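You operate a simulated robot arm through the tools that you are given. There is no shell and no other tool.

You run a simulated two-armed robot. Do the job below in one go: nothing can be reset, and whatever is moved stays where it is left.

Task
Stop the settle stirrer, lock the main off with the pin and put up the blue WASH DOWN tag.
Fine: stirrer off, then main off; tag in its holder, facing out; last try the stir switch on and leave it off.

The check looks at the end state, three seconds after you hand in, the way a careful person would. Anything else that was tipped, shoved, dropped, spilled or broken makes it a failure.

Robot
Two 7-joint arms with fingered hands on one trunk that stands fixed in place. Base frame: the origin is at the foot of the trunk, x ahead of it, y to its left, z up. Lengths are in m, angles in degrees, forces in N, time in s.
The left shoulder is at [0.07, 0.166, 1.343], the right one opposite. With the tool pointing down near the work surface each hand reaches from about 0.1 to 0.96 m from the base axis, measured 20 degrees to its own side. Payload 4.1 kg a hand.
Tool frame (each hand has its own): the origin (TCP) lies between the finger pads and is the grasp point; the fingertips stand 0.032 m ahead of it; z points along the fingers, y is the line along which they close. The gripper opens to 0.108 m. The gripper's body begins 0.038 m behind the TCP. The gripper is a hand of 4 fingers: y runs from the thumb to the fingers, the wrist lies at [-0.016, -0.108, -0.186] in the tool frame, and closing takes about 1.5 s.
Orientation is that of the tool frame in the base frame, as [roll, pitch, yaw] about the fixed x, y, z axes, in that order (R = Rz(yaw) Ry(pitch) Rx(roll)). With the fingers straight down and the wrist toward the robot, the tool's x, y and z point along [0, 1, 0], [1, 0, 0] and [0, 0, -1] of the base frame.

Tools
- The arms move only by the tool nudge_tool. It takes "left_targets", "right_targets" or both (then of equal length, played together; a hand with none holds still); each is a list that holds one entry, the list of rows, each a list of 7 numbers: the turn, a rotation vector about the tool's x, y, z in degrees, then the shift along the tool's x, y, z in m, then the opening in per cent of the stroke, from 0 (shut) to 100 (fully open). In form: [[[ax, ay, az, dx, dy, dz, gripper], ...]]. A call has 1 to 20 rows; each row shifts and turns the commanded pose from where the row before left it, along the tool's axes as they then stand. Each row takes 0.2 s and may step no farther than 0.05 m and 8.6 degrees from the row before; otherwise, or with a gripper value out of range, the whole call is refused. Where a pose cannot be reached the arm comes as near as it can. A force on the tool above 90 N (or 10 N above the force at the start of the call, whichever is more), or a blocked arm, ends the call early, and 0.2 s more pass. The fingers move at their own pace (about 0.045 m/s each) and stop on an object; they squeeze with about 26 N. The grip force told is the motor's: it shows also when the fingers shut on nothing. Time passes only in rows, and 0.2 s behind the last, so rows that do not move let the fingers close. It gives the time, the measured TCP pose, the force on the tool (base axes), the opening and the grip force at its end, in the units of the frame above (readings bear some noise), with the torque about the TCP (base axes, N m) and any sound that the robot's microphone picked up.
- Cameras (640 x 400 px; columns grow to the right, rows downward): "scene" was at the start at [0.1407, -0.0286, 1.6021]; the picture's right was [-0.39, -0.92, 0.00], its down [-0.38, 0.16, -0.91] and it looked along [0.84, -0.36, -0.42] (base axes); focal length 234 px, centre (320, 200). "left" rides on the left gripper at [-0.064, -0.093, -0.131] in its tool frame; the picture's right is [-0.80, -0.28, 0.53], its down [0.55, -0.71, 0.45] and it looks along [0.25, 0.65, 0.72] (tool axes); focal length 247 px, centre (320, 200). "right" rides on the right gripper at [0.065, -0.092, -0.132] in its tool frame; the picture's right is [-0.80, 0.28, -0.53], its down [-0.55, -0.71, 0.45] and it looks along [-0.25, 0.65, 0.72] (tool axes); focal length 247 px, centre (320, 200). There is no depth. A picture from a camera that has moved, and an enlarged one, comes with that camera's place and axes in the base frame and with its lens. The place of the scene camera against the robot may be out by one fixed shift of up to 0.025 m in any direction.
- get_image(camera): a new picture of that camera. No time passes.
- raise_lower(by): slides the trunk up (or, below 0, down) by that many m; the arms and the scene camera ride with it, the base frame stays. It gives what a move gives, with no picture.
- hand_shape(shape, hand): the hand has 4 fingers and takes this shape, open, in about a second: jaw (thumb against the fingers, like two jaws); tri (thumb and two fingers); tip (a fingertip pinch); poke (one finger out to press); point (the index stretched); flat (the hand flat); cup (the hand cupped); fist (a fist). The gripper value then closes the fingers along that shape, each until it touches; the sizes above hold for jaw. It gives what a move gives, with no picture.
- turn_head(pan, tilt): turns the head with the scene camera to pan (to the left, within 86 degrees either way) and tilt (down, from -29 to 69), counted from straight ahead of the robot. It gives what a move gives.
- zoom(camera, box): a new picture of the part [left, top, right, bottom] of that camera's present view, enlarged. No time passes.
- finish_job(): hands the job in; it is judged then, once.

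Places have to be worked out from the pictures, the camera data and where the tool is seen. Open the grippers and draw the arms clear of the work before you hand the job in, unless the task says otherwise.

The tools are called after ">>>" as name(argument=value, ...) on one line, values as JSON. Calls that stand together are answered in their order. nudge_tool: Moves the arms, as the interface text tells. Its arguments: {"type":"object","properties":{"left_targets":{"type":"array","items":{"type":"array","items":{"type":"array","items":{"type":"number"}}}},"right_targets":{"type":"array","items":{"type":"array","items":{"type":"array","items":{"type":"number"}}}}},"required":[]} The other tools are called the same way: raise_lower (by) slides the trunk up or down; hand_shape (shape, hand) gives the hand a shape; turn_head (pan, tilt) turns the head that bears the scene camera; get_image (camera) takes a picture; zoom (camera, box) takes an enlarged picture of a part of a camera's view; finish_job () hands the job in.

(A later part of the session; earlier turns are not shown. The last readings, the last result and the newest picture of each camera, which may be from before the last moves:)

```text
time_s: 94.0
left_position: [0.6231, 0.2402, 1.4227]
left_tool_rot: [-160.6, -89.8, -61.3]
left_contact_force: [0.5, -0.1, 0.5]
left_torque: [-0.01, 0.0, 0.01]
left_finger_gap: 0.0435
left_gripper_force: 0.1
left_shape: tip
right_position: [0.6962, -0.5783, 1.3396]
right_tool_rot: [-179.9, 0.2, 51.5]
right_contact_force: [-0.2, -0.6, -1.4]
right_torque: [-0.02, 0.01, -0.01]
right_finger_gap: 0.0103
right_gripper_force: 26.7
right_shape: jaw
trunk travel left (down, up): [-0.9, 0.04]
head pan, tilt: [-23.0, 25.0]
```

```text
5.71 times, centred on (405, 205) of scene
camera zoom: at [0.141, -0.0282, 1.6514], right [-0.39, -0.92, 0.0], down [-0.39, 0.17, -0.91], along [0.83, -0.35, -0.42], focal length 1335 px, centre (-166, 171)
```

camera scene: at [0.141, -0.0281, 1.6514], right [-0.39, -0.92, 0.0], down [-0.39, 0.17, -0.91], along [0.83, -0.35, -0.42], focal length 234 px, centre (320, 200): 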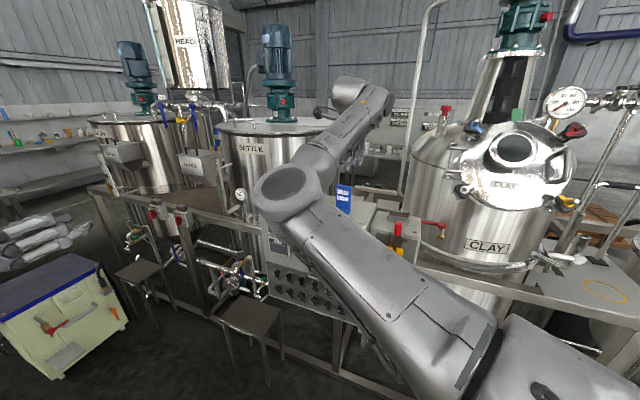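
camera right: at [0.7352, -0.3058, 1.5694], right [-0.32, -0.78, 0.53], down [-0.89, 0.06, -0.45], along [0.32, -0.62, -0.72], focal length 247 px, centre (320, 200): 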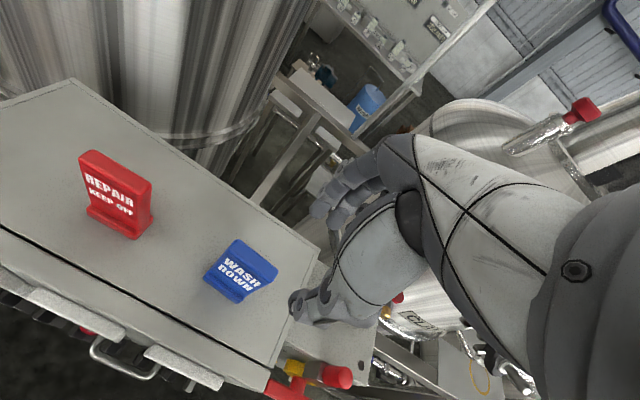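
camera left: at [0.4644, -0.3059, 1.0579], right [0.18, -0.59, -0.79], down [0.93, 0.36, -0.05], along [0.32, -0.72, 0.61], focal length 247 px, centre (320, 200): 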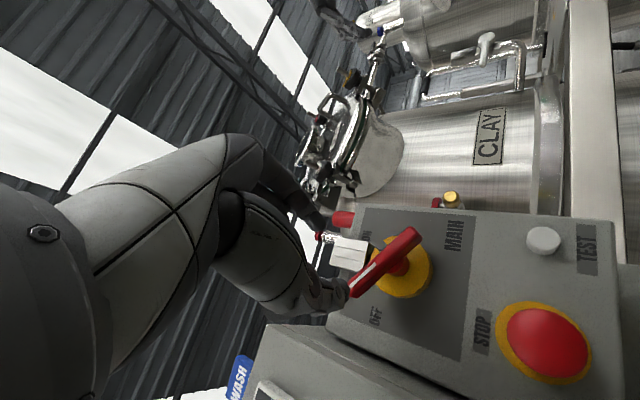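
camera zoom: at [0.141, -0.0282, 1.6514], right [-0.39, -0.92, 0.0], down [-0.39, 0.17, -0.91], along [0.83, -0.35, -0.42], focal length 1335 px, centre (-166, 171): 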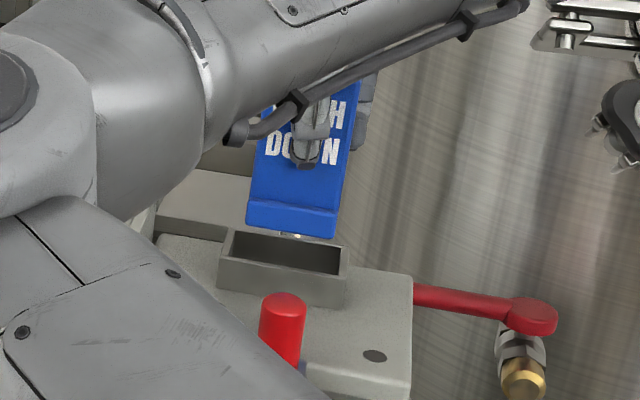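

Tag and tray are now parallel; the remaining offset is about 4 mm to the left and 1 mm forward. I shift that and lower the foot into the tray's mouth.

>>> nudge_tool(right_targets=[[[0, 0, 0, 0.0042, -0.001, 0, 0], [0, 0, 0, 0, 0, 0.008, 0], [0, 0, 0, 0, 0, 0.008, 0], [0, 0, 0, 0, 0, 0, 0]]])

>>> zoom(camera="right", box=[225, 220, 335, 305])

>>> zoom(camera="scene", box=[370, 170, 440, 240])

```text
time_s: 95.0
left_position: [0.6229, 0.2409, 1.4224]
left_tool_rot: [-15.9, -89.9, 154.0]
left_contact_force: [-0.1, -0.6, -0.1]
left_torque: [-0.01, 0.01, -0.01]
left_finger_gap: 0.0429
left_gripper_force: 0.0
left_shape: tip
right_position: [0.6973, -0.575, 1.3246]
right_tool_rot: [180.0, 0.0, 51.5]
right_contact_force: [-0.6, -0.2, 0.0]
right_torque: [0.01, 0.02, -0.03]
right_finger_gap: 0.01
right_gripper_force: 26.0
right_shape: jaw
trunk travel left (down, up): [-0.9, 0.04]
head pan, tilt: [-23.0, 25.0]
```

```text
4.71 times, centred on (280, 262) of right
camera zoom: at [0.6663, -0.4667, 1.4564], right [-0.28, -0.8, 0.53], down [-0.9, 0.01, -0.45], along [0.35, -0.6, -0.72], focal length 1162 px, centre (508, -94)
```

zoom: 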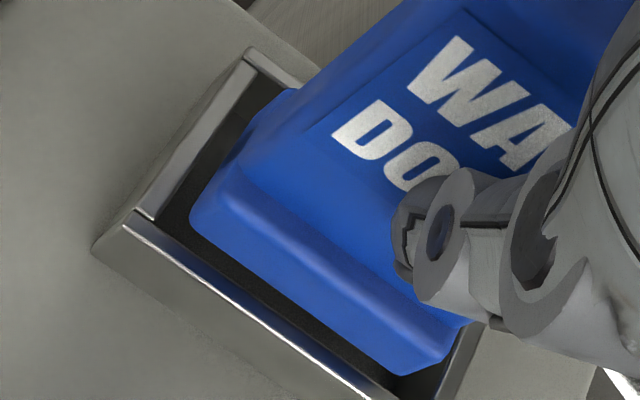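

```text
5.71 times, centred on (405, 205) of scene
camera zoom: at [0.1408, -0.0279, 1.6514], right [-0.39, -0.92, 0.0], down [-0.39, 0.17, -0.91], along [0.83, -0.35, -0.42], focal length 1335 px, centre (-166, 171)
```

zoom: 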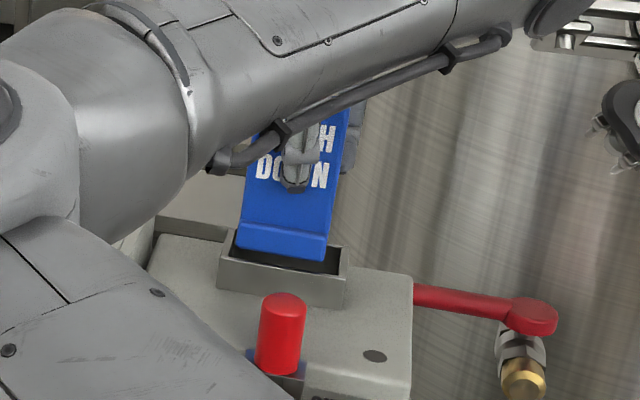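

The foot is at the tray's mouth with gaps all round (about 4 mm front and back, 7 mm at the ends). I lower it to the tray floor in small steps.

>>> nudge_tool(right_targets=[[[0, 0, 0, 0, 0, 0.006, 0], [0, 0, 0, 0, 0, 0.006, 0], [0, 0, 0, 0, 0, 0.004, 0], [0, 0, 0, 0, 0, 0, 0]]])

>>> zoom(camera="right", box=[225, 220, 335, 305])

```text
time_s: 96.0
left_position: [0.6195, 0.2413, 1.4239]
left_tool_rot: [178.0, -89.9, -40.2]
left_contact_force: [0.6, -0.5, 0.7]
left_torque: [0.0, -0.02, 0.01]
left_finger_gap: 0.0434
left_gripper_force: 0.1
left_shape: tip
right_position: [0.6953, -0.5728, 1.3162]
right_tool_rot: [179.5, 0.0, 51.5]
right_contact_force: [10.3, -11.0, 41.0]
right_torque: [-0.4, -0.41, 0.03]
right_finger_gap: 0.014
right_gripper_force: 25.7
right_shape: jaw
trunk travel left (down, up): [-0.9, 0.04]
head pan, tilt: [-23.0, 25.0]
```

```text
4.71 times, centred on (280, 262) of right
camera zoom: at [0.6626, -0.4649, 1.4458], right [-0.28, -0.8, 0.53], down [-0.89, 0.01, -0.45], along [0.36, -0.6, -0.71], focal length 1162 px, centre (508, -94)
```

zoom: 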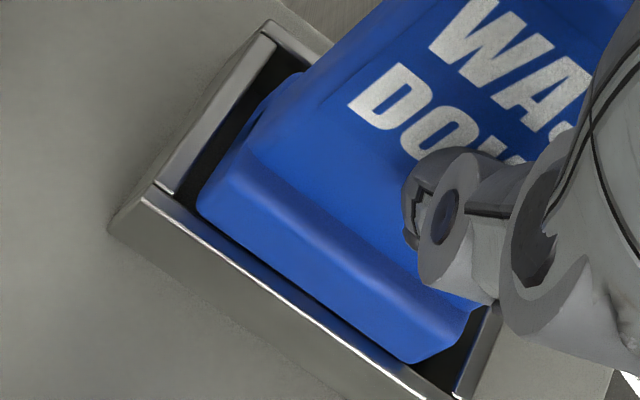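

Contact at 41 N: the foot is on something, likely the floor. I ease up a few millimetres to relieve the force and look at how it sits.

>>> nudge_tool(right_targets=[[[0, 0, 0, 0, 0, -0.003, 0], [0, 0, 0, 0, 0, -0.003, 0], [0, 0, 0, 0, 0, 0, 0]]])

>>> zoom(camera="right", box=[225, 220, 335, 305])

>>> zoom(camera="scene", box=[380, 180, 430, 240])

```text
time_s: 96.8
left_position: [0.6216, 0.2422, 1.4232]
left_tool_rot: [-14.2, -89.8, 152.1]
left_contact_force: [0.4, -0.2, -0.4]
left_torque: [-0.01, 0.0, 0.02]
left_finger_gap: 0.0431
left_gripper_force: 0.1
left_shape: tip
right_position: [0.6955, -0.5739, 1.316]
right_tool_rot: [-179.9, 0.0, 51.4]
right_contact_force: [6.5, -6.6, 23.7]
right_torque: [-0.28, -0.27, -0.02]
right_finger_gap: 0.0141
right_gripper_force: 26.0
right_shape: jaw
trunk travel left (down, up): [-0.9, 0.04]
head pan, tilt: [-23.0, 25.0]
```

```text
4.71 times, centred on (280, 262) of right
camera zoom: at [0.6635, -0.4656, 1.4473], right [-0.28, -0.8, 0.53], down [-0.89, 0.01, -0.45], along [0.35, -0.6, -0.72], focal length 1162 px, centre (508, -94)
```

zoom: 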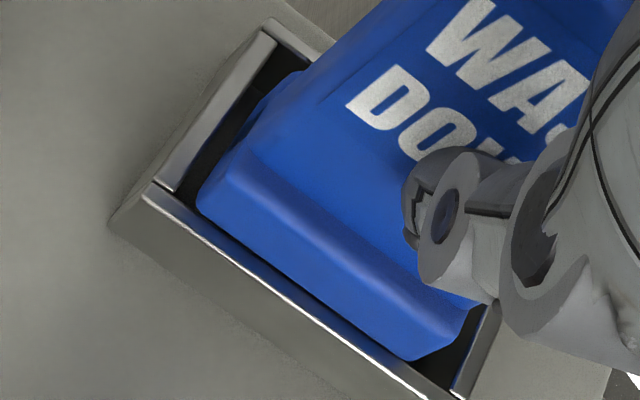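

```text
6.67 times, centred on (405, 210) of scene
camera zoom: at [0.1385, -0.0266, 1.6515], right [-0.39, -0.92, 0.0], down [-0.39, 0.16, -0.91], along [0.83, -0.35, -0.42], focal length 1557 px, centre (-247, 133)
```

zoom: 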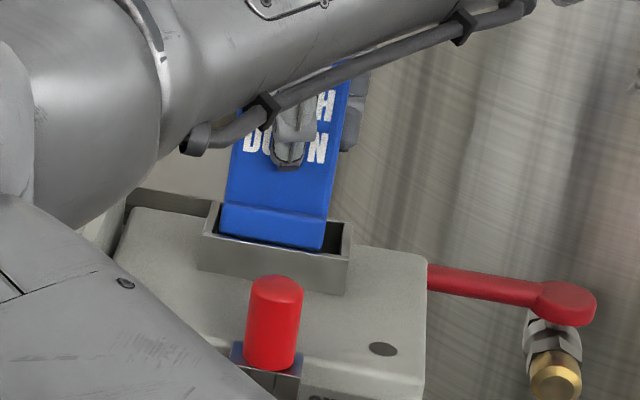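

The torque says the contact is at the foot's front edge, so it may be caught on the front wall. I zoom in more from both cameras before moving.

>>> zoom(camera="scene", box=[388, 200, 416, 224])

>>> zoom(camera="right", box=[245, 245, 335, 310])

```text
16.00 times, centred on (402, 212) of scene
camera zoom: at [0.1385, -0.0266, 1.6515], right [-0.39, -0.92, 0.0], down [-0.39, 0.16, -0.91], along [0.83, -0.35, -0.42], focal length 3737 px, centre (-992, 8)
```

zoom: 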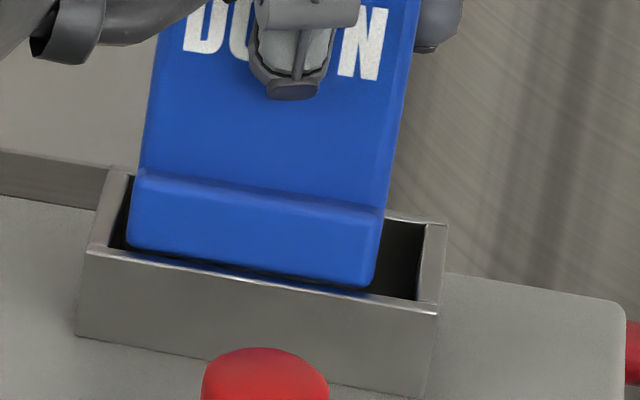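

```text
6.15 times, centred on (290, 278) of right
camera zoom: at [0.6635, -0.4656, 1.4473], right [-0.28, -0.8, 0.53], down [-0.89, 0.01, -0.45], along [0.35, -0.6, -0.72], focal length 1520 px, centre (505, -277)
```

zoom: 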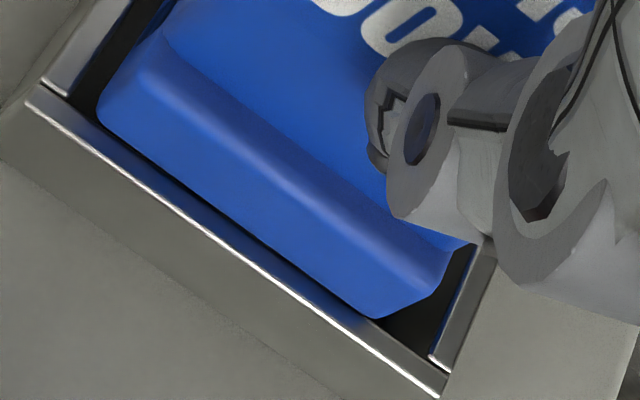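

The foot's front edge is right at the front rim (gap barely 1 mm), so it is catching there. I raise the tag 14 mm, and look at how it hangs before shifting it back.

>>> nudge_tool(right_targets=[[[0, 0, 0, 0, 0, -0.007, 0], [0, 0, 0, 0, 0, -0.007, 0], [0, 0, 0, 0, 0, 0, 0]]])

>>> zoom(camera="right", box=[215, 225, 335, 315])

>>> zoom(camera="scene", box=[382, 185, 422, 225])

```text
time_s: 97.6
left_position: [0.6235, 0.2413, 1.4233]
left_tool_rot: [160.1, -90.0, -22.2]
left_contact_force: [-0.1, -0.4, 0.4]
left_torque: [-0.02, 0.03, 0.01]
left_finger_gap: 0.043
left_gripper_force: 0.0
left_shape: tip
right_position: [0.6954, -0.5742, 1.3281]
right_tool_rot: [-179.8, 0.1, 51.5]
right_contact_force: [0.2, 0.4, -0.6]
right_torque: [0.03, 0.02, -0.02]
right_finger_gap: 0.0116
right_gripper_force: 26.0
right_shape: jaw
trunk travel left (down, up): [-0.9, 0.04]
head pan, tilt: [-23.0, 25.0]
```

```text
4.44 times, centred on (275, 270) of right
camera zoom: at [0.6646, -0.4668, 1.4599], right [-0.27, -0.8, 0.53], down [-0.9, 0.01, -0.44], along [0.35, -0.6, -0.72], focal length 1098 px, centre (520, -111)
```

zoom: 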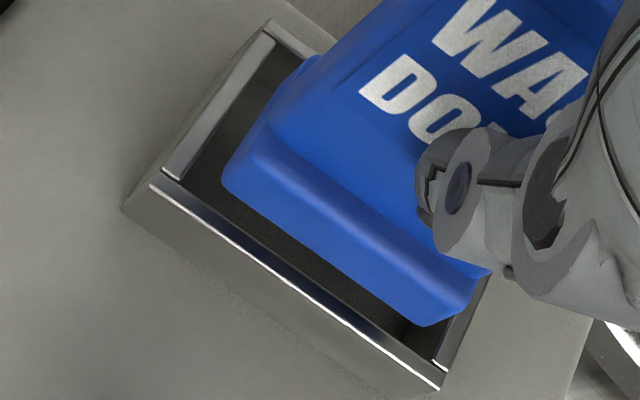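

```text
10.00 times, centred on (402, 205) of scene
camera zoom: at [0.1403, -0.0277, 1.6514], right [-0.39, -0.92, 0.0], down [-0.39, 0.16, -0.91], along [0.83, -0.35, -0.42], focal length 2336 px, centre (-500, 150)
```

zoom: 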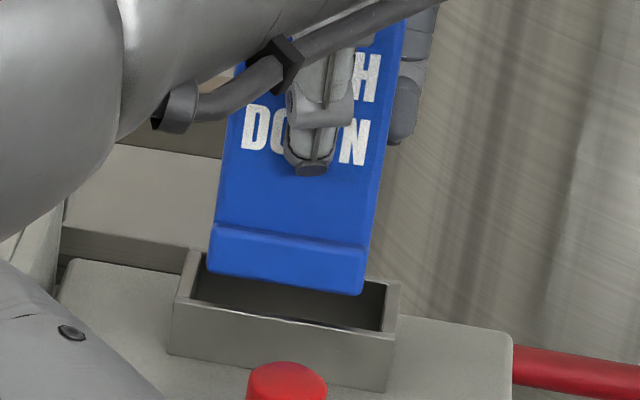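

Calculation from both cameras shows the foot 2-3 mm too far forward. I shift it back 2.7 mm and right 1.5 mm, then lower past rim level again, watching the force.

>>> nudge_tool(right_targets=[[[0, 0, 0, -0.0015, 0.0027, 0, 0], [0, 0, 0, 0, 0, 0.004, 0], [0, 0, 0, 0, 0, 0.004, 0], [0, 0, 0, 0, 0, 0.004, 0], [0, 0, 0, 0, 0, 0, 0]]])

>>> zoom(camera="right", box=[215, 225, 335, 315])

>>> zoom(camera="scene", box=[382, 190, 422, 230])

```text
time_s: 98.8
left_position: [0.6224, 0.2407, 1.423]
left_tool_rot: [177.2, -90.0, -39.2]
left_contact_force: [-0.2, -0.2, 0.7]
left_torque: [-0.01, -0.01, 0.01]
left_finger_gap: 0.043
left_gripper_force: 0.2
left_shape: tip
right_position: [0.6985, -0.5767, 1.3167]
right_tool_rot: [-179.9, 0.0, 51.4]
right_contact_force: [-0.4, 0.7, -1.7]
right_torque: [0.01, 0.01, 0.0]
right_finger_gap: 0.0118
right_gripper_force: 26.2
right_shape: jaw
trunk travel left (down, up): [-0.9, 0.04]
head pan, tilt: [-23.0, 25.0]
```

```text
4.44 times, centred on (275, 270) of right
camera zoom: at [0.667, -0.4692, 1.4484], right [-0.28, -0.8, 0.53], down [-0.9, 0.01, -0.45], along [0.35, -0.6, -0.72], focal length 1098 px, centre (520, -111)
```

zoom: 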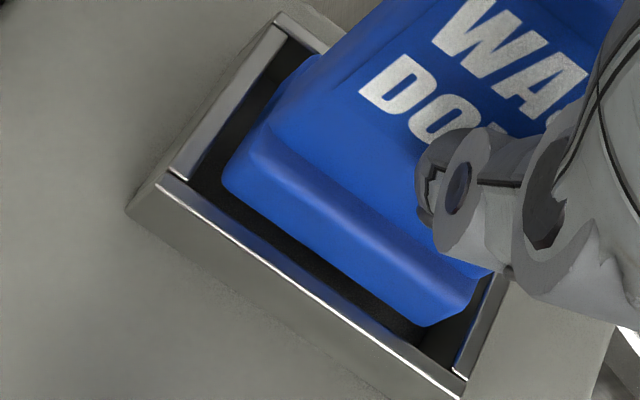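

```text
10.00 times, centred on (402, 210) of scene
camera zoom: at [0.1409, -0.0281, 1.6514], right [-0.39, -0.92, 0.0], down [-0.39, 0.17, -0.91], along [0.83, -0.35, -0.42], focal length 2336 px, centre (-500, 100)
```

zoom: 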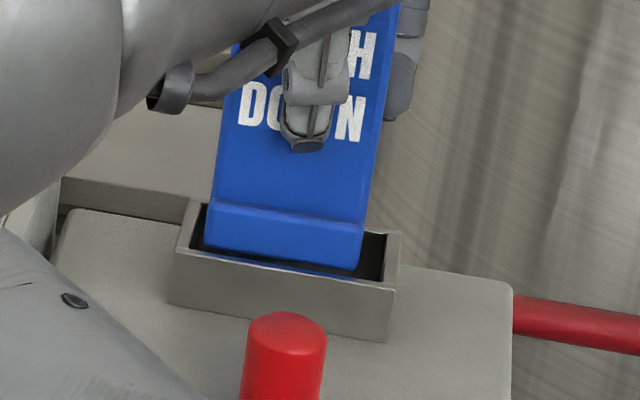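

No force now and the foot is passing the rim with clear gaps. I keep lowering to the floor.

>>> nudge_tool(right_targets=[[[0, 0, 0, 0, 0, 0.004, 0], [0, 0, 0, 0, 0, 0.004, 0], [0, 0, 0, 0, 0, 0, 0]]])

>>> zoom(camera="right", box=[215, 225, 335, 315])

>>> zoom(camera="scene", box=[382, 190, 422, 230])

```text
time_s: 99.6
left_position: [0.6234, 0.2404, 1.4225]
left_tool_rot: [131.6, -90.0, 6.5]
left_contact_force: [0.5, -0.1, 0.7]
left_torque: [0.03, -0.01, 0.01]
left_finger_gap: 0.0429
left_gripper_force: 0.1
left_shape: tip
right_position: [0.698, -0.5776, 1.3087]
right_tool_rot: [-179.8, 0.2, 51.4]
right_contact_force: [0.7, -0.2, -0.5]
right_torque: [-0.02, -0.01, 0.01]
right_finger_gap: 0.0118
right_gripper_force: 25.9
right_shape: jaw
trunk travel left (down, up): [-0.9, 0.04]
head pan, tilt: [-23.0, 25.0]
```

```text
4.44 times, centred on (275, 270) of right
camera zoom: at [0.6668, -0.4691, 1.4409], right [-0.28, -0.8, 0.53], down [-0.9, 0.01, -0.45], along [0.35, -0.6, -0.72], focal length 1098 px, centre (520, -111)
```

zoom: 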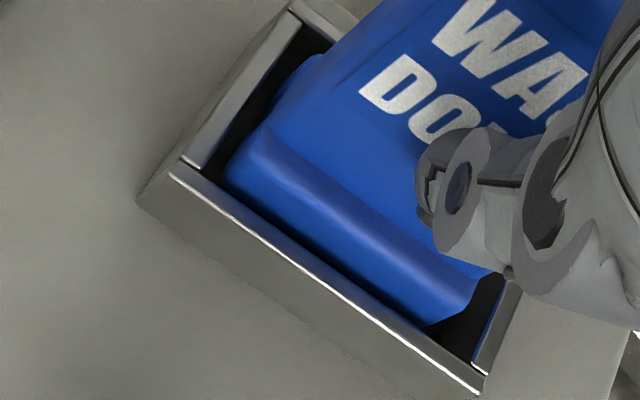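

```text
10.00 times, centred on (402, 210) of scene
camera zoom: at [0.141, -0.0281, 1.6514], right [-0.39, -0.92, 0.0], down [-0.39, 0.17, -0.91], along [0.83, -0.35, -0.42], focal length 2336 px, centre (-500, 100)
```

zoom: 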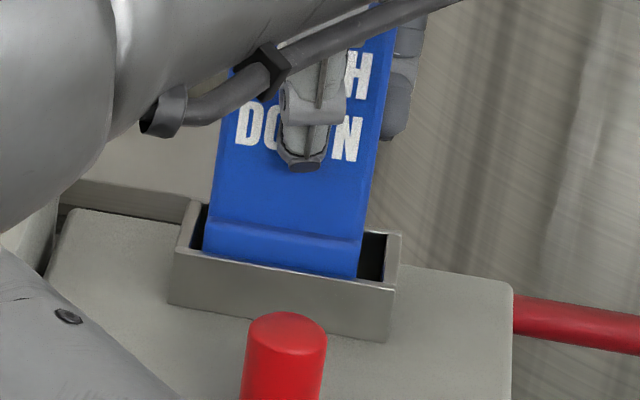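

The foot is well inside the tray without touching. I continue down in 3 mm steps to meet the floor.

>>> nudge_tool(right_targets=[[[0, 0, 0, 0, 0, 0.003, 0], [0, 0, 0, 0, 0, 0.003, 0], [0, 0, 0, 0, 0, 0, 0]]])

>>> zoom(camera="scene", box=[382, 190, 422, 230])

```text
time_s: 100.4
left_position: [0.6235, 0.241, 1.4228]
left_tool_rot: [-151.8, -89.8, -70.2]
left_contact_force: [0.0, -0.3, 0.3]
left_torque: [0.01, -0.02, -0.01]
left_finger_gap: 0.043
left_gripper_force: 0.0
left_shape: tip
right_position: [0.6989, -0.5769, 1.3027]
right_tool_rot: [-179.9, 0.1, 51.5]
right_contact_force: [0.2, -0.7, -1.3]
right_torque: [-0.08, 0.03, 0.01]
right_finger_gap: 0.0114
right_gripper_force: 25.4
right_shape: jaw
trunk travel left (down, up): [-0.9, 0.04]
head pan, tilt: [-23.0, 25.0]
```

```text
10.00 times, centred on (402, 210) of scene
camera zoom: at [0.141, -0.0281, 1.6514], right [-0.39, -0.92, 0.0], down [-0.39, 0.17, -0.91], along [0.83, -0.35, -0.42], focal length 2336 px, centre (-500, 100)
```

zoom: 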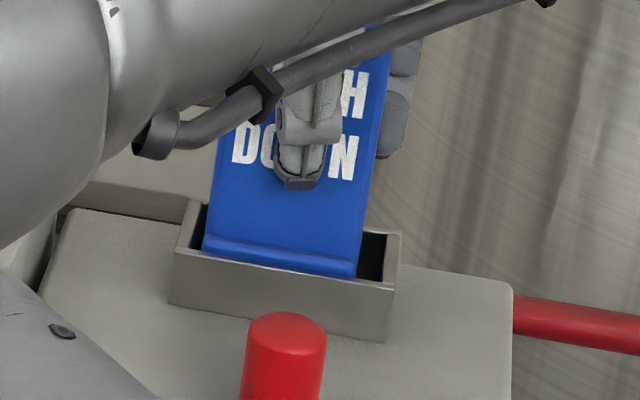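

Still free. Two more 3 mm steps.

>>> nudge_tool(right_targets=[[[0, 0, 0, 0, 0, 0.003, 0], [0, 0, 0, 0, 0, 0.003, 0], [0, 0, 0, 0, 0, 0, 0]]])

>>> zoom(camera="scene", box=[382, 190, 422, 230])

>>> zoom(camera="right", box=[215, 225, 335, 315])

```text
time_s: 101.2
left_position: [0.6228, 0.2412, 1.4232]
left_tool_rot: [-65.1, -90.0, -157.0]
left_contact_force: [-0.8, 0.0, -0.1]
left_torque: [0.01, -0.01, 0.0]
left_finger_gap: 0.0428
left_gripper_force: 0.0
left_shape: tip
right_position: [0.6984, -0.578, 1.2958]
right_tool_rot: [-180.0, 0.1, 51.5]
right_contact_force: [-0.3, 0.3, 1.5]
right_torque: [0.0, 0.01, 0.0]
right_finger_gap: 0.0116
right_gripper_force: 26.3
right_shape: jaw
trunk travel left (down, up): [-0.9, 0.04]
head pan, tilt: [-23.0, 25.0]
```

```text
10.00 times, centred on (402, 210) of scene
camera zoom: at [0.1406, -0.0278, 1.6515], right [-0.39, -0.92, 0.0], down [-0.39, 0.16, -0.91], along [0.83, -0.35, -0.42], focal length 2336 px, centre (-500, 100)
```

zoom: 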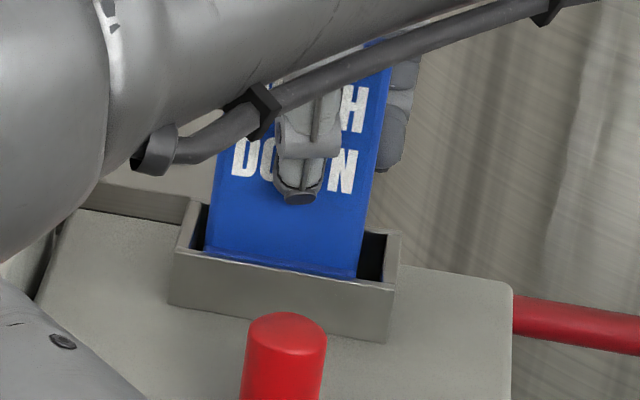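

```text
4.44 times, centred on (275, 270) of right
camera zoom: at [0.6668, -0.4694, 1.4286], right [-0.28, -0.8, 0.53], down [-0.89, 0.01, -0.45], along [0.35, -0.6, -0.72], focal length 1098 px, centre (520, -111)
```

zoom: 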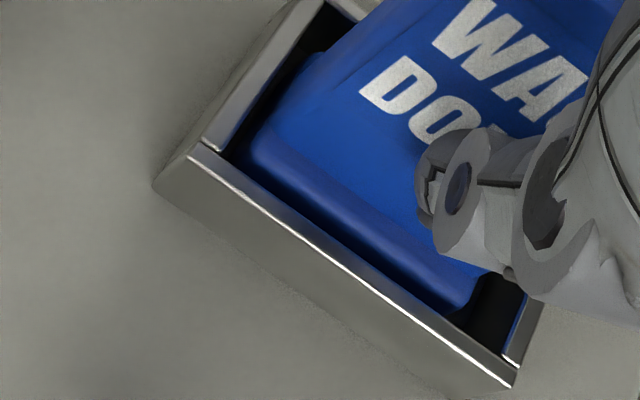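

The foot is down to about rim level and still free. I go down 2 mm at a time.

>>> nudge_tool(right_targets=[[[0, 0, 0, 0, 0, 0.002, 0], [0, 0, 0, 0, 0, 0.002, 0], [0, 0, 0, 0, 0, 0, 0]]])

```text
time_s: 102.0
left_position: [0.6201, 0.2431, 1.424]
left_tool_rot: [-2.2, -89.9, 140.1]
left_contact_force: [-1.2, 0.0, 0.0]
left_torque: [0.0, -0.03, -0.02]
left_finger_gap: 0.043
left_gripper_force: 0.1
left_shape: tip
right_position: [0.6966, -0.5752, 1.2954]
right_tool_rot: [179.7, 0.1, 51.4]
right_contact_force: [2.9, -0.9, 18.8]
right_torque: [-0.09, -0.14, -0.04]
right_finger_gap: 0.0117
right_gripper_force: 26.3
right_shape: jaw
trunk travel left (down, up): [-0.9, 0.04]
head pan, tilt: [-23.0, 25.0]
```

It rests on the floor (19 N, little torque). I ease off 2 mm, open the hand, and lift straight away.

>>> nudge_tool(right_targets=[[[0, 0, 0, 0, 0, -0.003, 0], [0, 0, 0, 0, 0, 0, 55], [0, 0, 0, 0, 0, 0, 55], [0, 0, 0, 0, 0, 0, 55], [0, 0, 0, 0, 0, 0, 55], [0, 0, 0, 0, 0, 0, 55]]])

>>> zoom(camera="right", box=[215, 200, 375, 315])

>>> zoom(camera="scene", box=[370, 170, 430, 230])

```text
time_s: 103.4
left_position: [0.6239, 0.241, 1.4225]
left_tool_rot: [168.8, -89.8, -30.8]
left_contact_force: [-0.6, -0.6, 0.3]
left_torque: [-0.02, 0.0, 0.0]
left_finger_gap: 0.0429
left_gripper_force: 0.0
left_shape: tip
right_position: [0.6988, -0.5774, 1.2939]
right_tool_rot: [-179.8, 0.1, 51.3]
right_contact_force: [0.0, 1.0, -0.5]
right_torque: [-0.01, 0.01, 0.01]
right_finger_gap: 0.0588
right_gripper_force: 0.1
right_shape: jaw
trunk travel left (down, up): [-0.9, 0.04]
head pan, tilt: [-23.0, 25.0]
```

```text
3.48 times, centred on (295, 258) of right
camera zoom: at [0.6668, -0.4701, 1.4262], right [-0.27, -0.8, 0.53], down [-0.9, 0.01, -0.45], along [0.35, -0.6, -0.72], focal length 859 px, centre (407, 0)
```

zoom: 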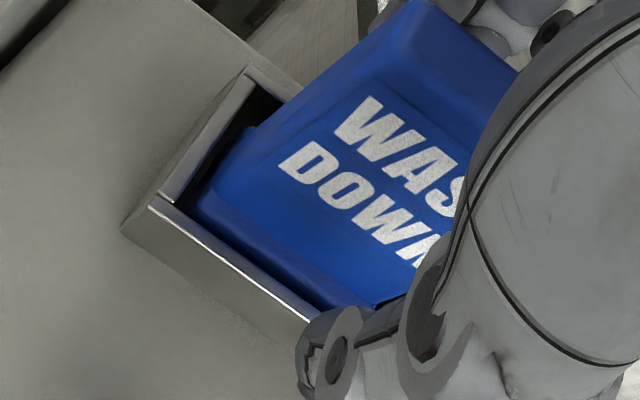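

```text
6.67 times, centred on (400, 200) of scene
camera zoom: at [0.1413, -0.0284, 1.6513], right [-0.39, -0.92, 0.0], down [-0.39, 0.17, -0.91], along [0.83, -0.35, -0.42], focal length 1557 px, centre (-213, 200)
```

zoom: 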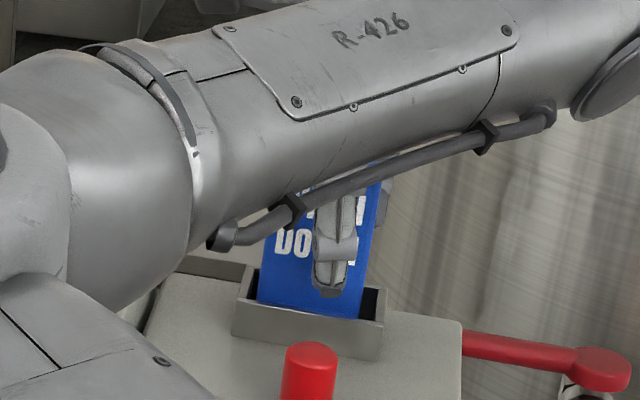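

The tag stands free in its tray. I lift the right hand straight up and clear.

>>> nudge_tool(right_targets=[[[0, 0, 0, 0, 0, -0.02, 60], [0, 0, 0, 0, 0, -0.03, 60], [0, 0, 0, 0, 0, -0.04, 60], [0, 0, 0, 0, 0, -0.04, 60], [0, 0, 0, 0, 0, -0.03, 60], [0, 0, 0, 0, 0, 0, 60]]])

>>> get_image(camera="right")

>>> zoom(camera="right", box=[190, 200, 350, 330])

>>> get_image(camera="scene")

```text
time_s: 104.8
left_position: [0.6235, 0.2411, 1.4218]
left_tool_rot: [161.3, -89.9, -23.3]
left_contact_force: [0.1, -0.3, 0.4]
left_torque: [0.0, -0.04, 0.02]
left_finger_gap: 0.0429
left_gripper_force: 0.1
left_shape: tip
right_position: [0.6985, -0.5794, 1.4577]
right_tool_rot: [-180.0, 0.1, 51.4]
right_contact_force: [0.4, 0.6, 0.6]
right_torque: [-0.01, 0.01, 0.04]
right_finger_gap: 0.0641
right_gripper_force: 0.1
right_shape: jaw
trunk travel left (down, up): [-0.9, 0.04]
head pan, tilt: [-23.0, 25.0]
```

```text
taken
camera right: at [0.6667, -0.4725, 1.5898], right [-0.28, -0.8, 0.53], down [-0.9, 0.01, -0.45], along [0.35, -0.6, -0.72], focal length 247 px, centre (320, 200)
```

right: 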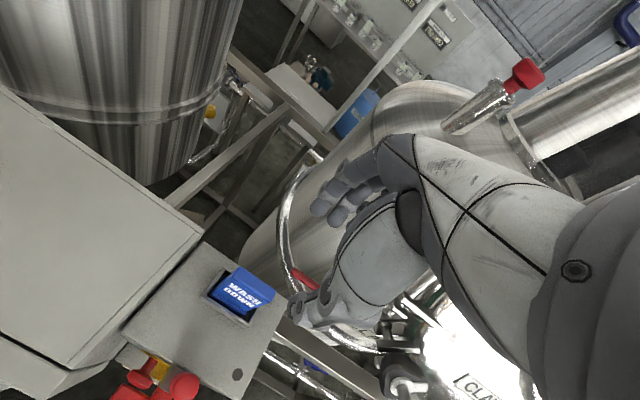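

```text
3.08 times, centred on (270, 265) of right
camera zoom: at [0.6667, -0.4725, 1.5898], right [-0.28, -0.8, 0.53], down [-0.9, 0.01, -0.45], along [0.35, -0.6, -0.72], focal length 760 px, centre (474, 0)
```

zoom: 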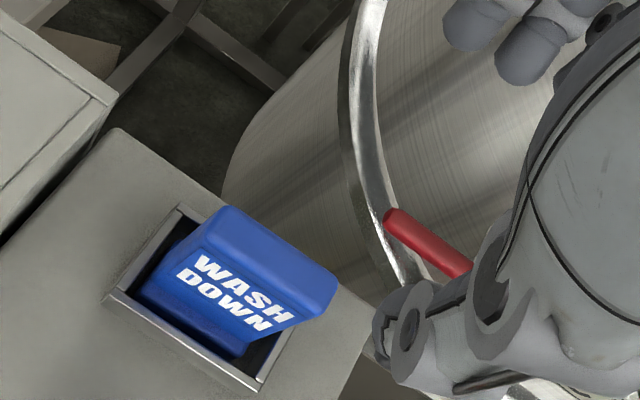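

```text
taken
camera scene: at [0.1413, -0.028, 1.6513], right [-0.39, -0.92, 0.0], down [-0.39, 0.17, -0.91], along [0.83, -0.35, -0.42], focal length 234 px, centre (320, 200)
```

scene: 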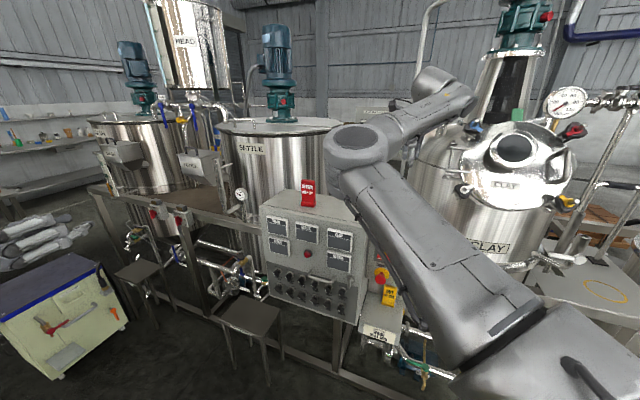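

The tag is in its holder facing out. I check the red tag too, since my arm passed near it.

>>> zoom(camera="scene", box=[280, 165, 350, 225])

>>> zoom(camera="scene", box=[255, 180, 375, 330])

```text
6.67 times, centred on (315, 195) of scene
camera zoom: at [0.1413, -0.028, 1.6513], right [-0.39, -0.92, 0.0], down [-0.39, 0.17, -0.91], along [0.83, -0.35, -0.42], focal length 1557 px, centre (353, 233)
```

zoom: 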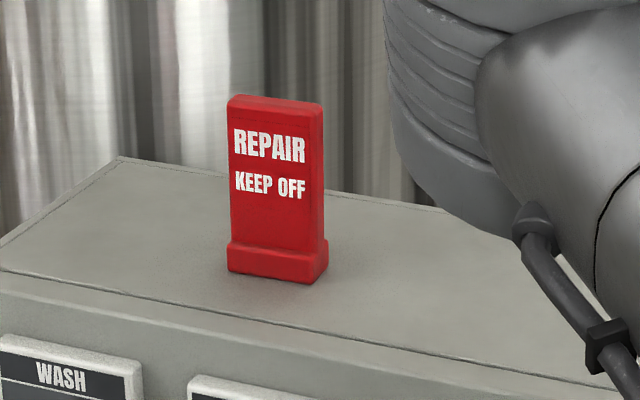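

```text
2.67 times, centred on (315, 255) of scene
camera zoom: at [0.1413, -0.028, 1.6513], right [-0.39, -0.92, 0.0], down [-0.39, 0.17, -0.91], along [0.83, -0.35, -0.42], focal length 623 px, centre (333, 53)
```

zoom: 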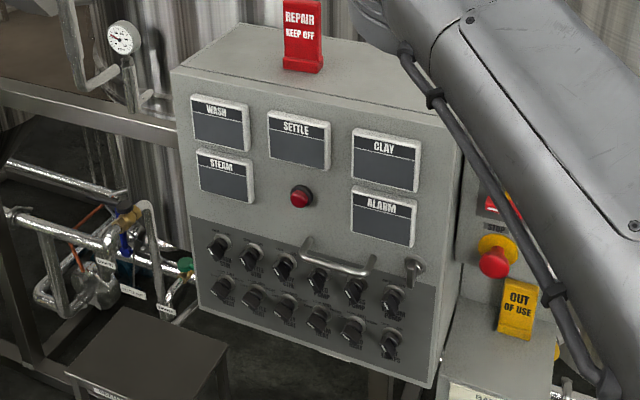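

The red tag is untouched. I retract the right arm well back and then lower the trunk 0.35 m so the left hand can make the try of the stir switch as before.

>>> nudge_tool(right_targets=[[[0, 0, 0, -0.0371, -0.0239, -0.014, 60], [0, 0, 0, -0.0371, -0.0239, -0.014, 60], [0, 0, 0, -0.0371, -0.0239, -0.014, 60], [0, 0, 0, -0.0371, -0.0239, -0.014, 60], [0, 0, 0, -0.0371, -0.0239, -0.014, 60], [0, 0, 0, -0.0371, -0.0239, -0.014, 60], [0, 0, 0, -0.0371, -0.0239, -0.014, 60], [0, 0, 0, -0.0371, -0.0239, -0.014, 60], [0, 0, 0, -0.0371, -0.0239, -0.014, 60], [0, 0, 0, -0.0371, -0.0239, -0.014, 60], [0, 0, 0, 0, 0, 0, 60]]])

>>> get_image(camera="scene")

>>> get_image(camera="right")

```text
time_s: 107.2
left_position: [0.6238, 0.2413, 1.422]
left_tool_rot: [20.7, -90.0, 117.3]
left_contact_force: [0.3, 0.8, -1.0]
left_torque: [0.02, 0.04, -0.01]
left_finger_gap: 0.0431
left_gripper_force: 0.0
left_shape: tip
right_position: [0.2827, -0.7168, 1.5986]
right_tool_rot: [-180.0, 0.1, 51.5]
right_contact_force: [0.0, 0.0, -0.8]
right_torque: [-0.06, -0.01, -0.03]
right_finger_gap: 0.0643
right_gripper_force: 0.1
right_shape: jaw
trunk travel left (down, up): [-0.9, 0.04]
head pan, tilt: [-23.0, 25.0]
```

```text
taken
camera scene: at [0.1412, -0.0276, 1.6514], right [-0.39, -0.92, 0.0], down [-0.39, 0.16, -0.91], along [0.83, -0.35, -0.42], focal length 234 px, centre (320, 200)
```

scene: 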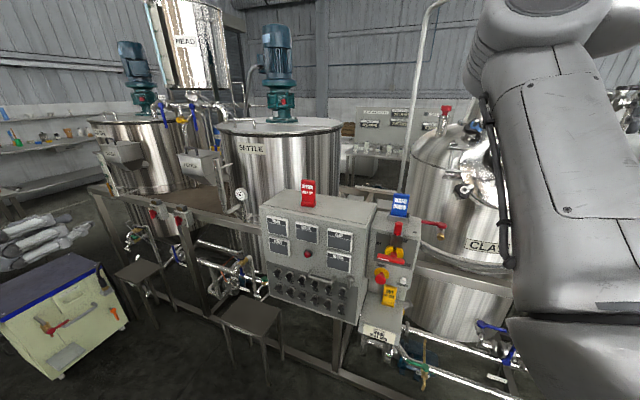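

```text
taken
camera right: at [0.2508, -0.6091, 1.7297], right [-0.27, -0.8, 0.53], down [-0.9, 0.01, -0.45], along [0.35, -0.6, -0.72], focal length 247 px, centre (320, 200)
```

right: 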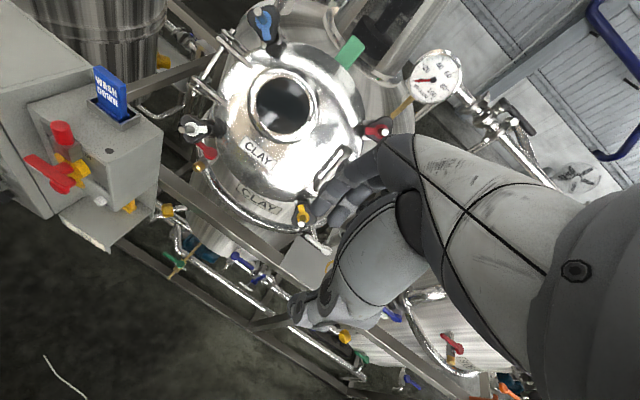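

Pin and tag stand properly. I zoom to confirm, then lower the trunk.

>>> zoom(camera="scene", box=[365, 185, 425, 275])

>>> raise_lower(by=-0.35)

>>> get_image(camera="scene")

```text
4.44 times, centred on (395, 230) of scene
camera zoom: at [0.1412, -0.0276, 1.6514], right [-0.39, -0.92, 0.0], down [-0.39, 0.16, -0.91], along [0.83, -0.35, -0.42], focal length 1038 px, centre (-13, 67)
```

zoom: 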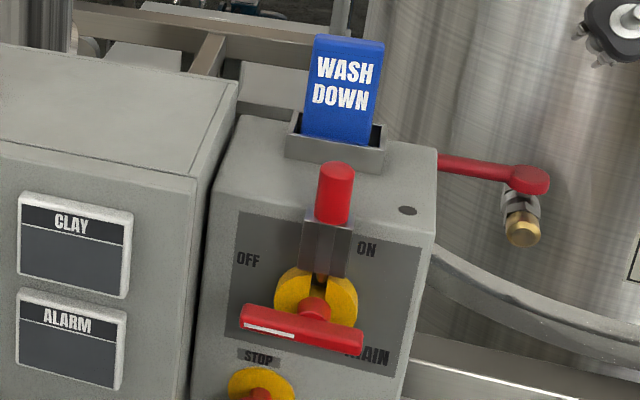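

```text
time_s: 110.6
left_position: [0.6231, 0.2403, 1.0731]
left_tool_rot: [112.2, -89.9, 25.7]
left_contact_force: [0.3, -0.5, -0.4]
left_torque: [0.0, 0.01, 0.02]
left_finger_gap: 0.0426
left_gripper_force: 0.1
left_shape: tip
right_position: [0.2823, -0.717, 1.2477]
right_tool_rot: [-179.9, 0.2, 51.4]
right_contact_force: [-0.1, 0.1, 0.3]
right_torque: [-0.03, -0.01, 0.02]
right_finger_gap: 0.0646
right_gripper_force: 0.0
right_shape: jaw
trunk travel left (down, up): [-0.55, 0.39]
head pan, tilt: [-23.0, 25.0]
```

```text
taken
camera scene: at [0.1406, -0.0281, 1.3015], right [-0.39, -0.92, 0.0], down [-0.39, 0.17, -0.91], along [0.83, -0.35, -0.42], focal length 234 px, centre (320, 200)
```

scene: 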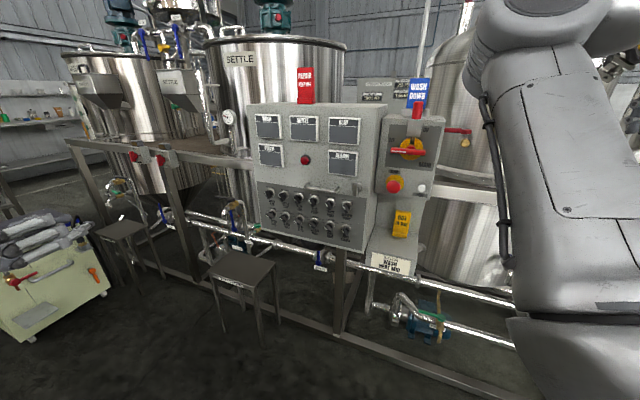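

Everything is in place. I bring the left hand to its stand-off in front of the SETTLE STIR switch, rolled to match the OFF position.

>>> nudge_tool(left_targets=[[[0, 0, 0, -0.0116, 0.0201, 0.0343, 40], [0, 0, 0, -0.0116, 0.0201, 0.0343, 40], [0, 0, 0, -0.0116, 0.0201, 0.0343, 40], [0, 0, 0, -0.0116, 0.0201, 0.0343, 40], [0, 0, 0, -0.0116, 0.0201, 0.0343, 40], [0, 0, 0, -0.0116, 0.0201, 0.0343, 40], [0, 0, 0, -0.0116, 0.0201, 0.0343, 40], [0, 0, 0, -0.0116, 0.0201, 0.0343, 40], [0, 0, 0, -0.0116, 0.0201, 0.0343, 40], [0, 0, -7.5, 0, 0, 0, 40], [0, 0, -7.5, 0, 0, 0, 40], [0, 0, -7.5, 0, 0, 0, 40], [0, 0, -7.5, 0, 0, 0, 40], [0, 0, 0, 0, 0, 0, 40]]])

>>> zoom(camera="left", box=[280, 180, 480, 340])

>>> get_image(camera="scene")

```text
time_s: 113.6
left_position: [0.7317, -0.101, 0.9679]
left_tool_rot: [90.2, -59.9, 47.7]
left_contact_force: [0.0, 0.3, -0.3]
left_torque: [0.0, 0.02, -0.02]
left_finger_gap: 0.0429
left_gripper_force: 0.0
left_shape: tip
right_position: [0.283, -0.7172, 1.2475]
right_tool_rot: [-179.9, 0.1, 51.5]
right_contact_force: [-0.7, 0.9, 0.9]
right_torque: [0.0, -0.01, -0.01]
right_finger_gap: 0.0645
right_gripper_force: 0.0
right_shape: jaw
trunk travel left (down, up): [-0.55, 0.39]
head pan, tilt: [-23.0, 25.0]
```

```text
2.50 times, centred on (380, 260) of left
camera zoom: at [0.6656, 0.0231, 0.8651], right [0.29, -0.47, -0.83], down [0.93, 0.36, 0.12], along [0.24, -0.81, 0.54], focal length 617 px, centre (170, 50)
```

zoom: 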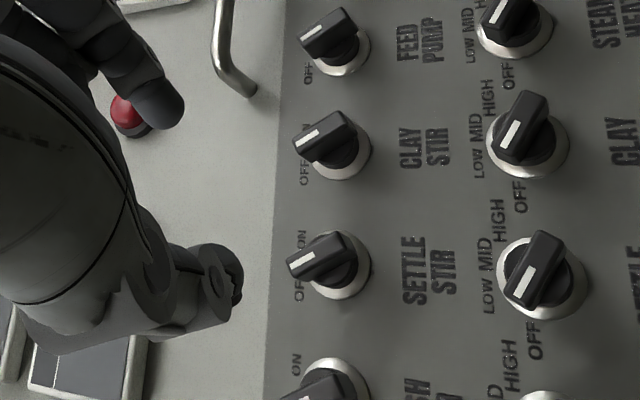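

```text
taken
camera scene: at [0.1407, -0.0282, 1.3014], right [-0.39, -0.92, 0.0], down [-0.39, 0.17, -0.91], along [0.83, -0.35, -0.42], focal length 234 px, centre (320, 200)
```

scene: 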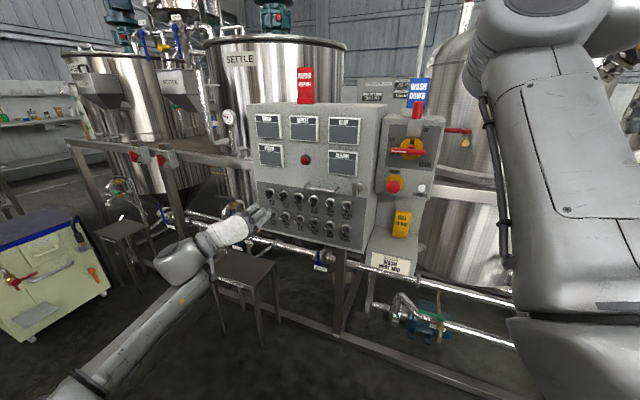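

The switch is OFF and lined up. I approach it with the pinch open.

>>> nudge_tool(left_targets=[[[0, 0, 0, 0, 0, 0.035, 40], [0, 0, 0, 0, 0, 0.035, 40], [0, 0, 0, 0, 0, 0.028, 40], [0, 0, 0, 0, 0, 0.02, 40], [0, 0, 0, 0, 0, 0, 40]]])

>>> zoom(camera="left", box=[250, 180, 410, 320])

```text
time_s: 114.8
left_position: [0.8197, -0.1805, 0.968]
left_tool_rot: [89.8, -60.0, 48.3]
left_contact_force: [0.2, 0.5, -0.1]
left_torque: [-0.01, -0.02, -0.01]
left_finger_gap: 0.0428
left_gripper_force: 0.1
left_shape: tip
right_position: [0.2816, -0.7161, 1.2482]
right_tool_rot: [-179.8, 0.0, 51.4]
right_contact_force: [0.0, -0.1, 0.6]
right_torque: [0.02, 0.02, -0.01]
right_finger_gap: 0.0646
right_gripper_force: 0.2
right_shape: jaw
trunk travel left (down, up): [-0.55, 0.39]
head pan, tilt: [-23.0, 25.0]
```

```text
2.86 times, centred on (330, 250) of left
camera zoom: at [0.7543, -0.0563, 0.8656], right [0.29, -0.47, -0.83], down [0.93, 0.36, 0.12], along [0.24, -0.81, 0.54], focal length 706 px, centre (291, 57)
```

zoom: 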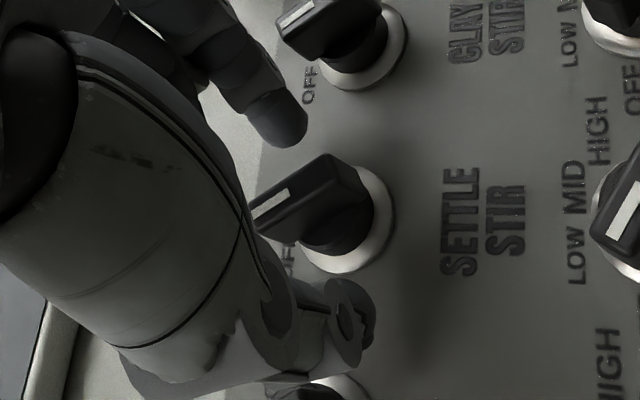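

The bar sits between index and thumb. I close the pinch and turn it to ON for the try.

>>> nudge_tool(left_targets=[[[0, 0, 0, 0, 0, 0, 0], [0, 0, 0, 0, 0, 0, 0], [0, 0, 0, 0, 0, 0, 0], [0, 0, 0, 0, 0, 0, 0], [0, 0, 0, 0, 0, 0, 0], [0, 0, 7.5, 0, 0, 0, 0], [0, 0, 7.5, 0, 0, 0, 0], [0, 0, 7.5, 0, 0, 0, 0], [0, 0, 7.5, 0, 0, 0, 0], [0, 0, 7.5, 0, 0, 0, 0], [0, 0, 7.5, 0, 0, 0, 0], [0, 0, 7.5, 0, 0, 0, 0], [0, 0, 7.5, 0, 0, 0, 0], [0, 0, 5, 0, 0, 0, 0], [0, 0, 0, 0, 0, 0, 0]]])

>>> zoom(camera="left", box=[250, 180, 410, 320])

>>> zoom(camera="scene", box=[100, 100, 360, 250])

```text
time_s: 118.0
left_position: [0.8176, -0.1796, 0.9682]
left_tool_rot: [-90.1, -54.9, -132.0]
left_contact_force: [1.2, -3.5, 4.6]
left_torque: [-0.06, 0.03, -0.28]
left_finger_gap: 0.0112
left_gripper_force: 25.7
left_shape: tip
right_position: [0.2813, -0.7192, 1.2467]
right_tool_rot: [-179.8, 0.0, 51.4]
right_contact_force: [0.5, 0.6, -0.4]
right_torque: [-0.01, 0.02, 0.02]
right_finger_gap: 0.0644
right_gripper_force: 0.0
right_shape: jaw
trunk travel left (down, up): [-0.55, 0.39]
head pan, tilt: [-23.0, 25.0]
```

```text
2.86 times, centred on (330, 250) of left
camera zoom: at [0.7964, -0.0076, 0.9689], right [0.86, 0.16, -0.49], down [0.51, -0.11, 0.85], along [0.08, -0.98, -0.17], focal length 706 px, centre (291, 57)
```

zoom: 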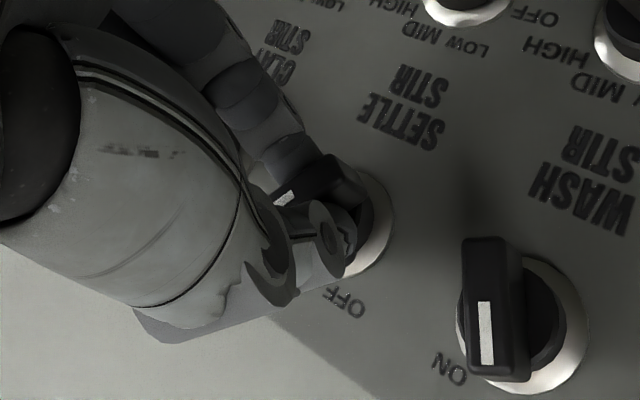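

```text
2.46 times, centred on (230, 175) of scene
camera zoom: at [0.14, -0.0287, 1.3015], right [-0.39, -0.92, 0.0], down [-0.39, 0.17, -0.91], along [0.83, -0.35, -0.42], focal length 575 px, centre (542, 262)
```

zoom: 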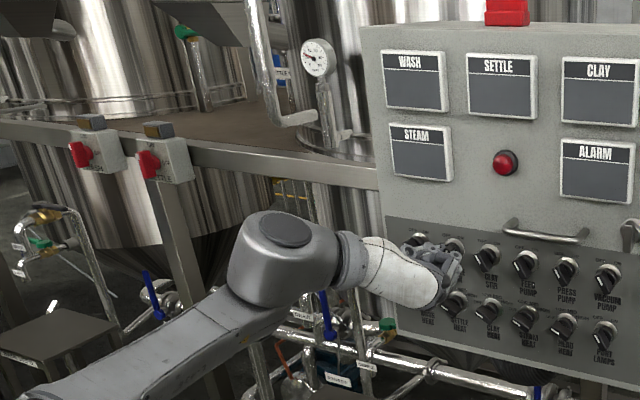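

The lamp and displays stay dark. I press a few degrees more toward the ON stop and hold briefly to be sure the try was full.

>>> nudge_tool(left_targets=[[[0, 0, 5, 0, 0, 0, 0], [0, 0, 3, 0, 0, 0, 0], [0, 0, 0, 0, 0, 0, 0], [0, 0, 0, 0, 0, 0, 0], [0, 0, 0, 0, 0, 0, 0], [0, 0, 0, 0, 0, 0, 40], [0, 0, 0, 0, 0, 0, 40], [0, 0, 0, 0, 0, 0, 40], [0, 0, 0, 0, 0, 0, 40]]])

>>> zoom(camera="left", box=[250, 180, 410, 320])

>>> zoom(camera="scene", box=[120, 120, 320, 230])

```text
time_s: 120.0
left_position: [0.8186, -0.1786, 0.9667]
left_tool_rot: [-90.1, -47.0, -131.9]
left_contact_force: [0.1, -0.1, -0.3]
left_torque: [-0.03, 0.0, -0.01]
left_finger_gap: 0.0429
left_gripper_force: 0.1
left_shape: tip
right_position: [0.2827, -0.7174, 1.2469]
right_tool_rot: [-179.8, 0.1, 51.5]
right_contact_force: [0.3, -0.5, -0.4]
right_torque: [0.02, 0.02, -0.01]
right_finger_gap: 0.0643
right_gripper_force: 0.0
right_shape: jaw
trunk travel left (down, up): [-0.55, 0.39]
head pan, tilt: [-23.0, 25.0]
```

```text
2.86 times, centred on (330, 250) of left
camera zoom: at [0.7956, -0.0078, 0.9836], right [0.9, 0.2, -0.39], down [0.43, -0.2, 0.88], along [0.1, -0.96, -0.26], focal length 706 px, centre (291, 57)
```

zoom: 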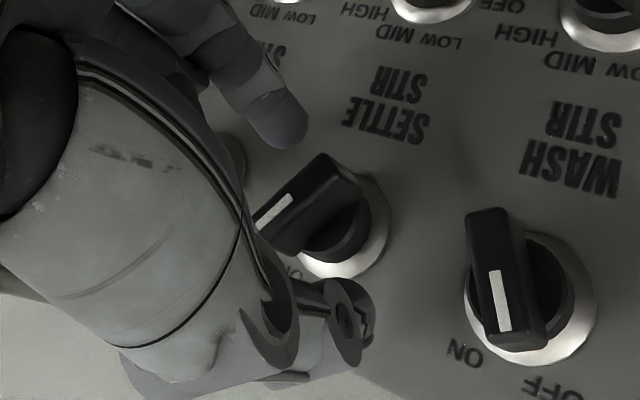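

```text
3.20 times, centred on (220, 175) of scene
camera zoom: at [0.1407, -0.0281, 1.3014], right [-0.39, -0.92, 0.0], down [-0.39, 0.17, -0.91], along [0.83, -0.35, -0.42], focal length 747 px, centre (640, 280)
```

zoom: 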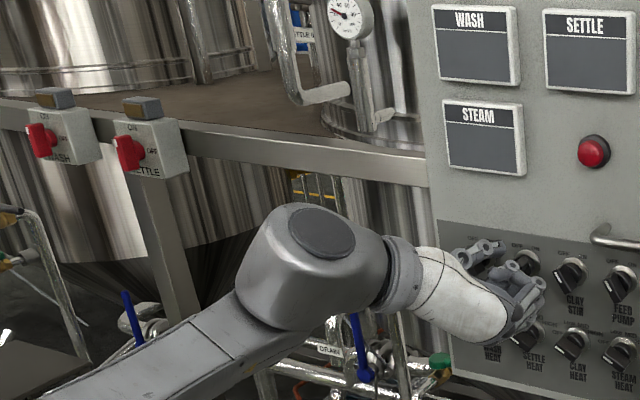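

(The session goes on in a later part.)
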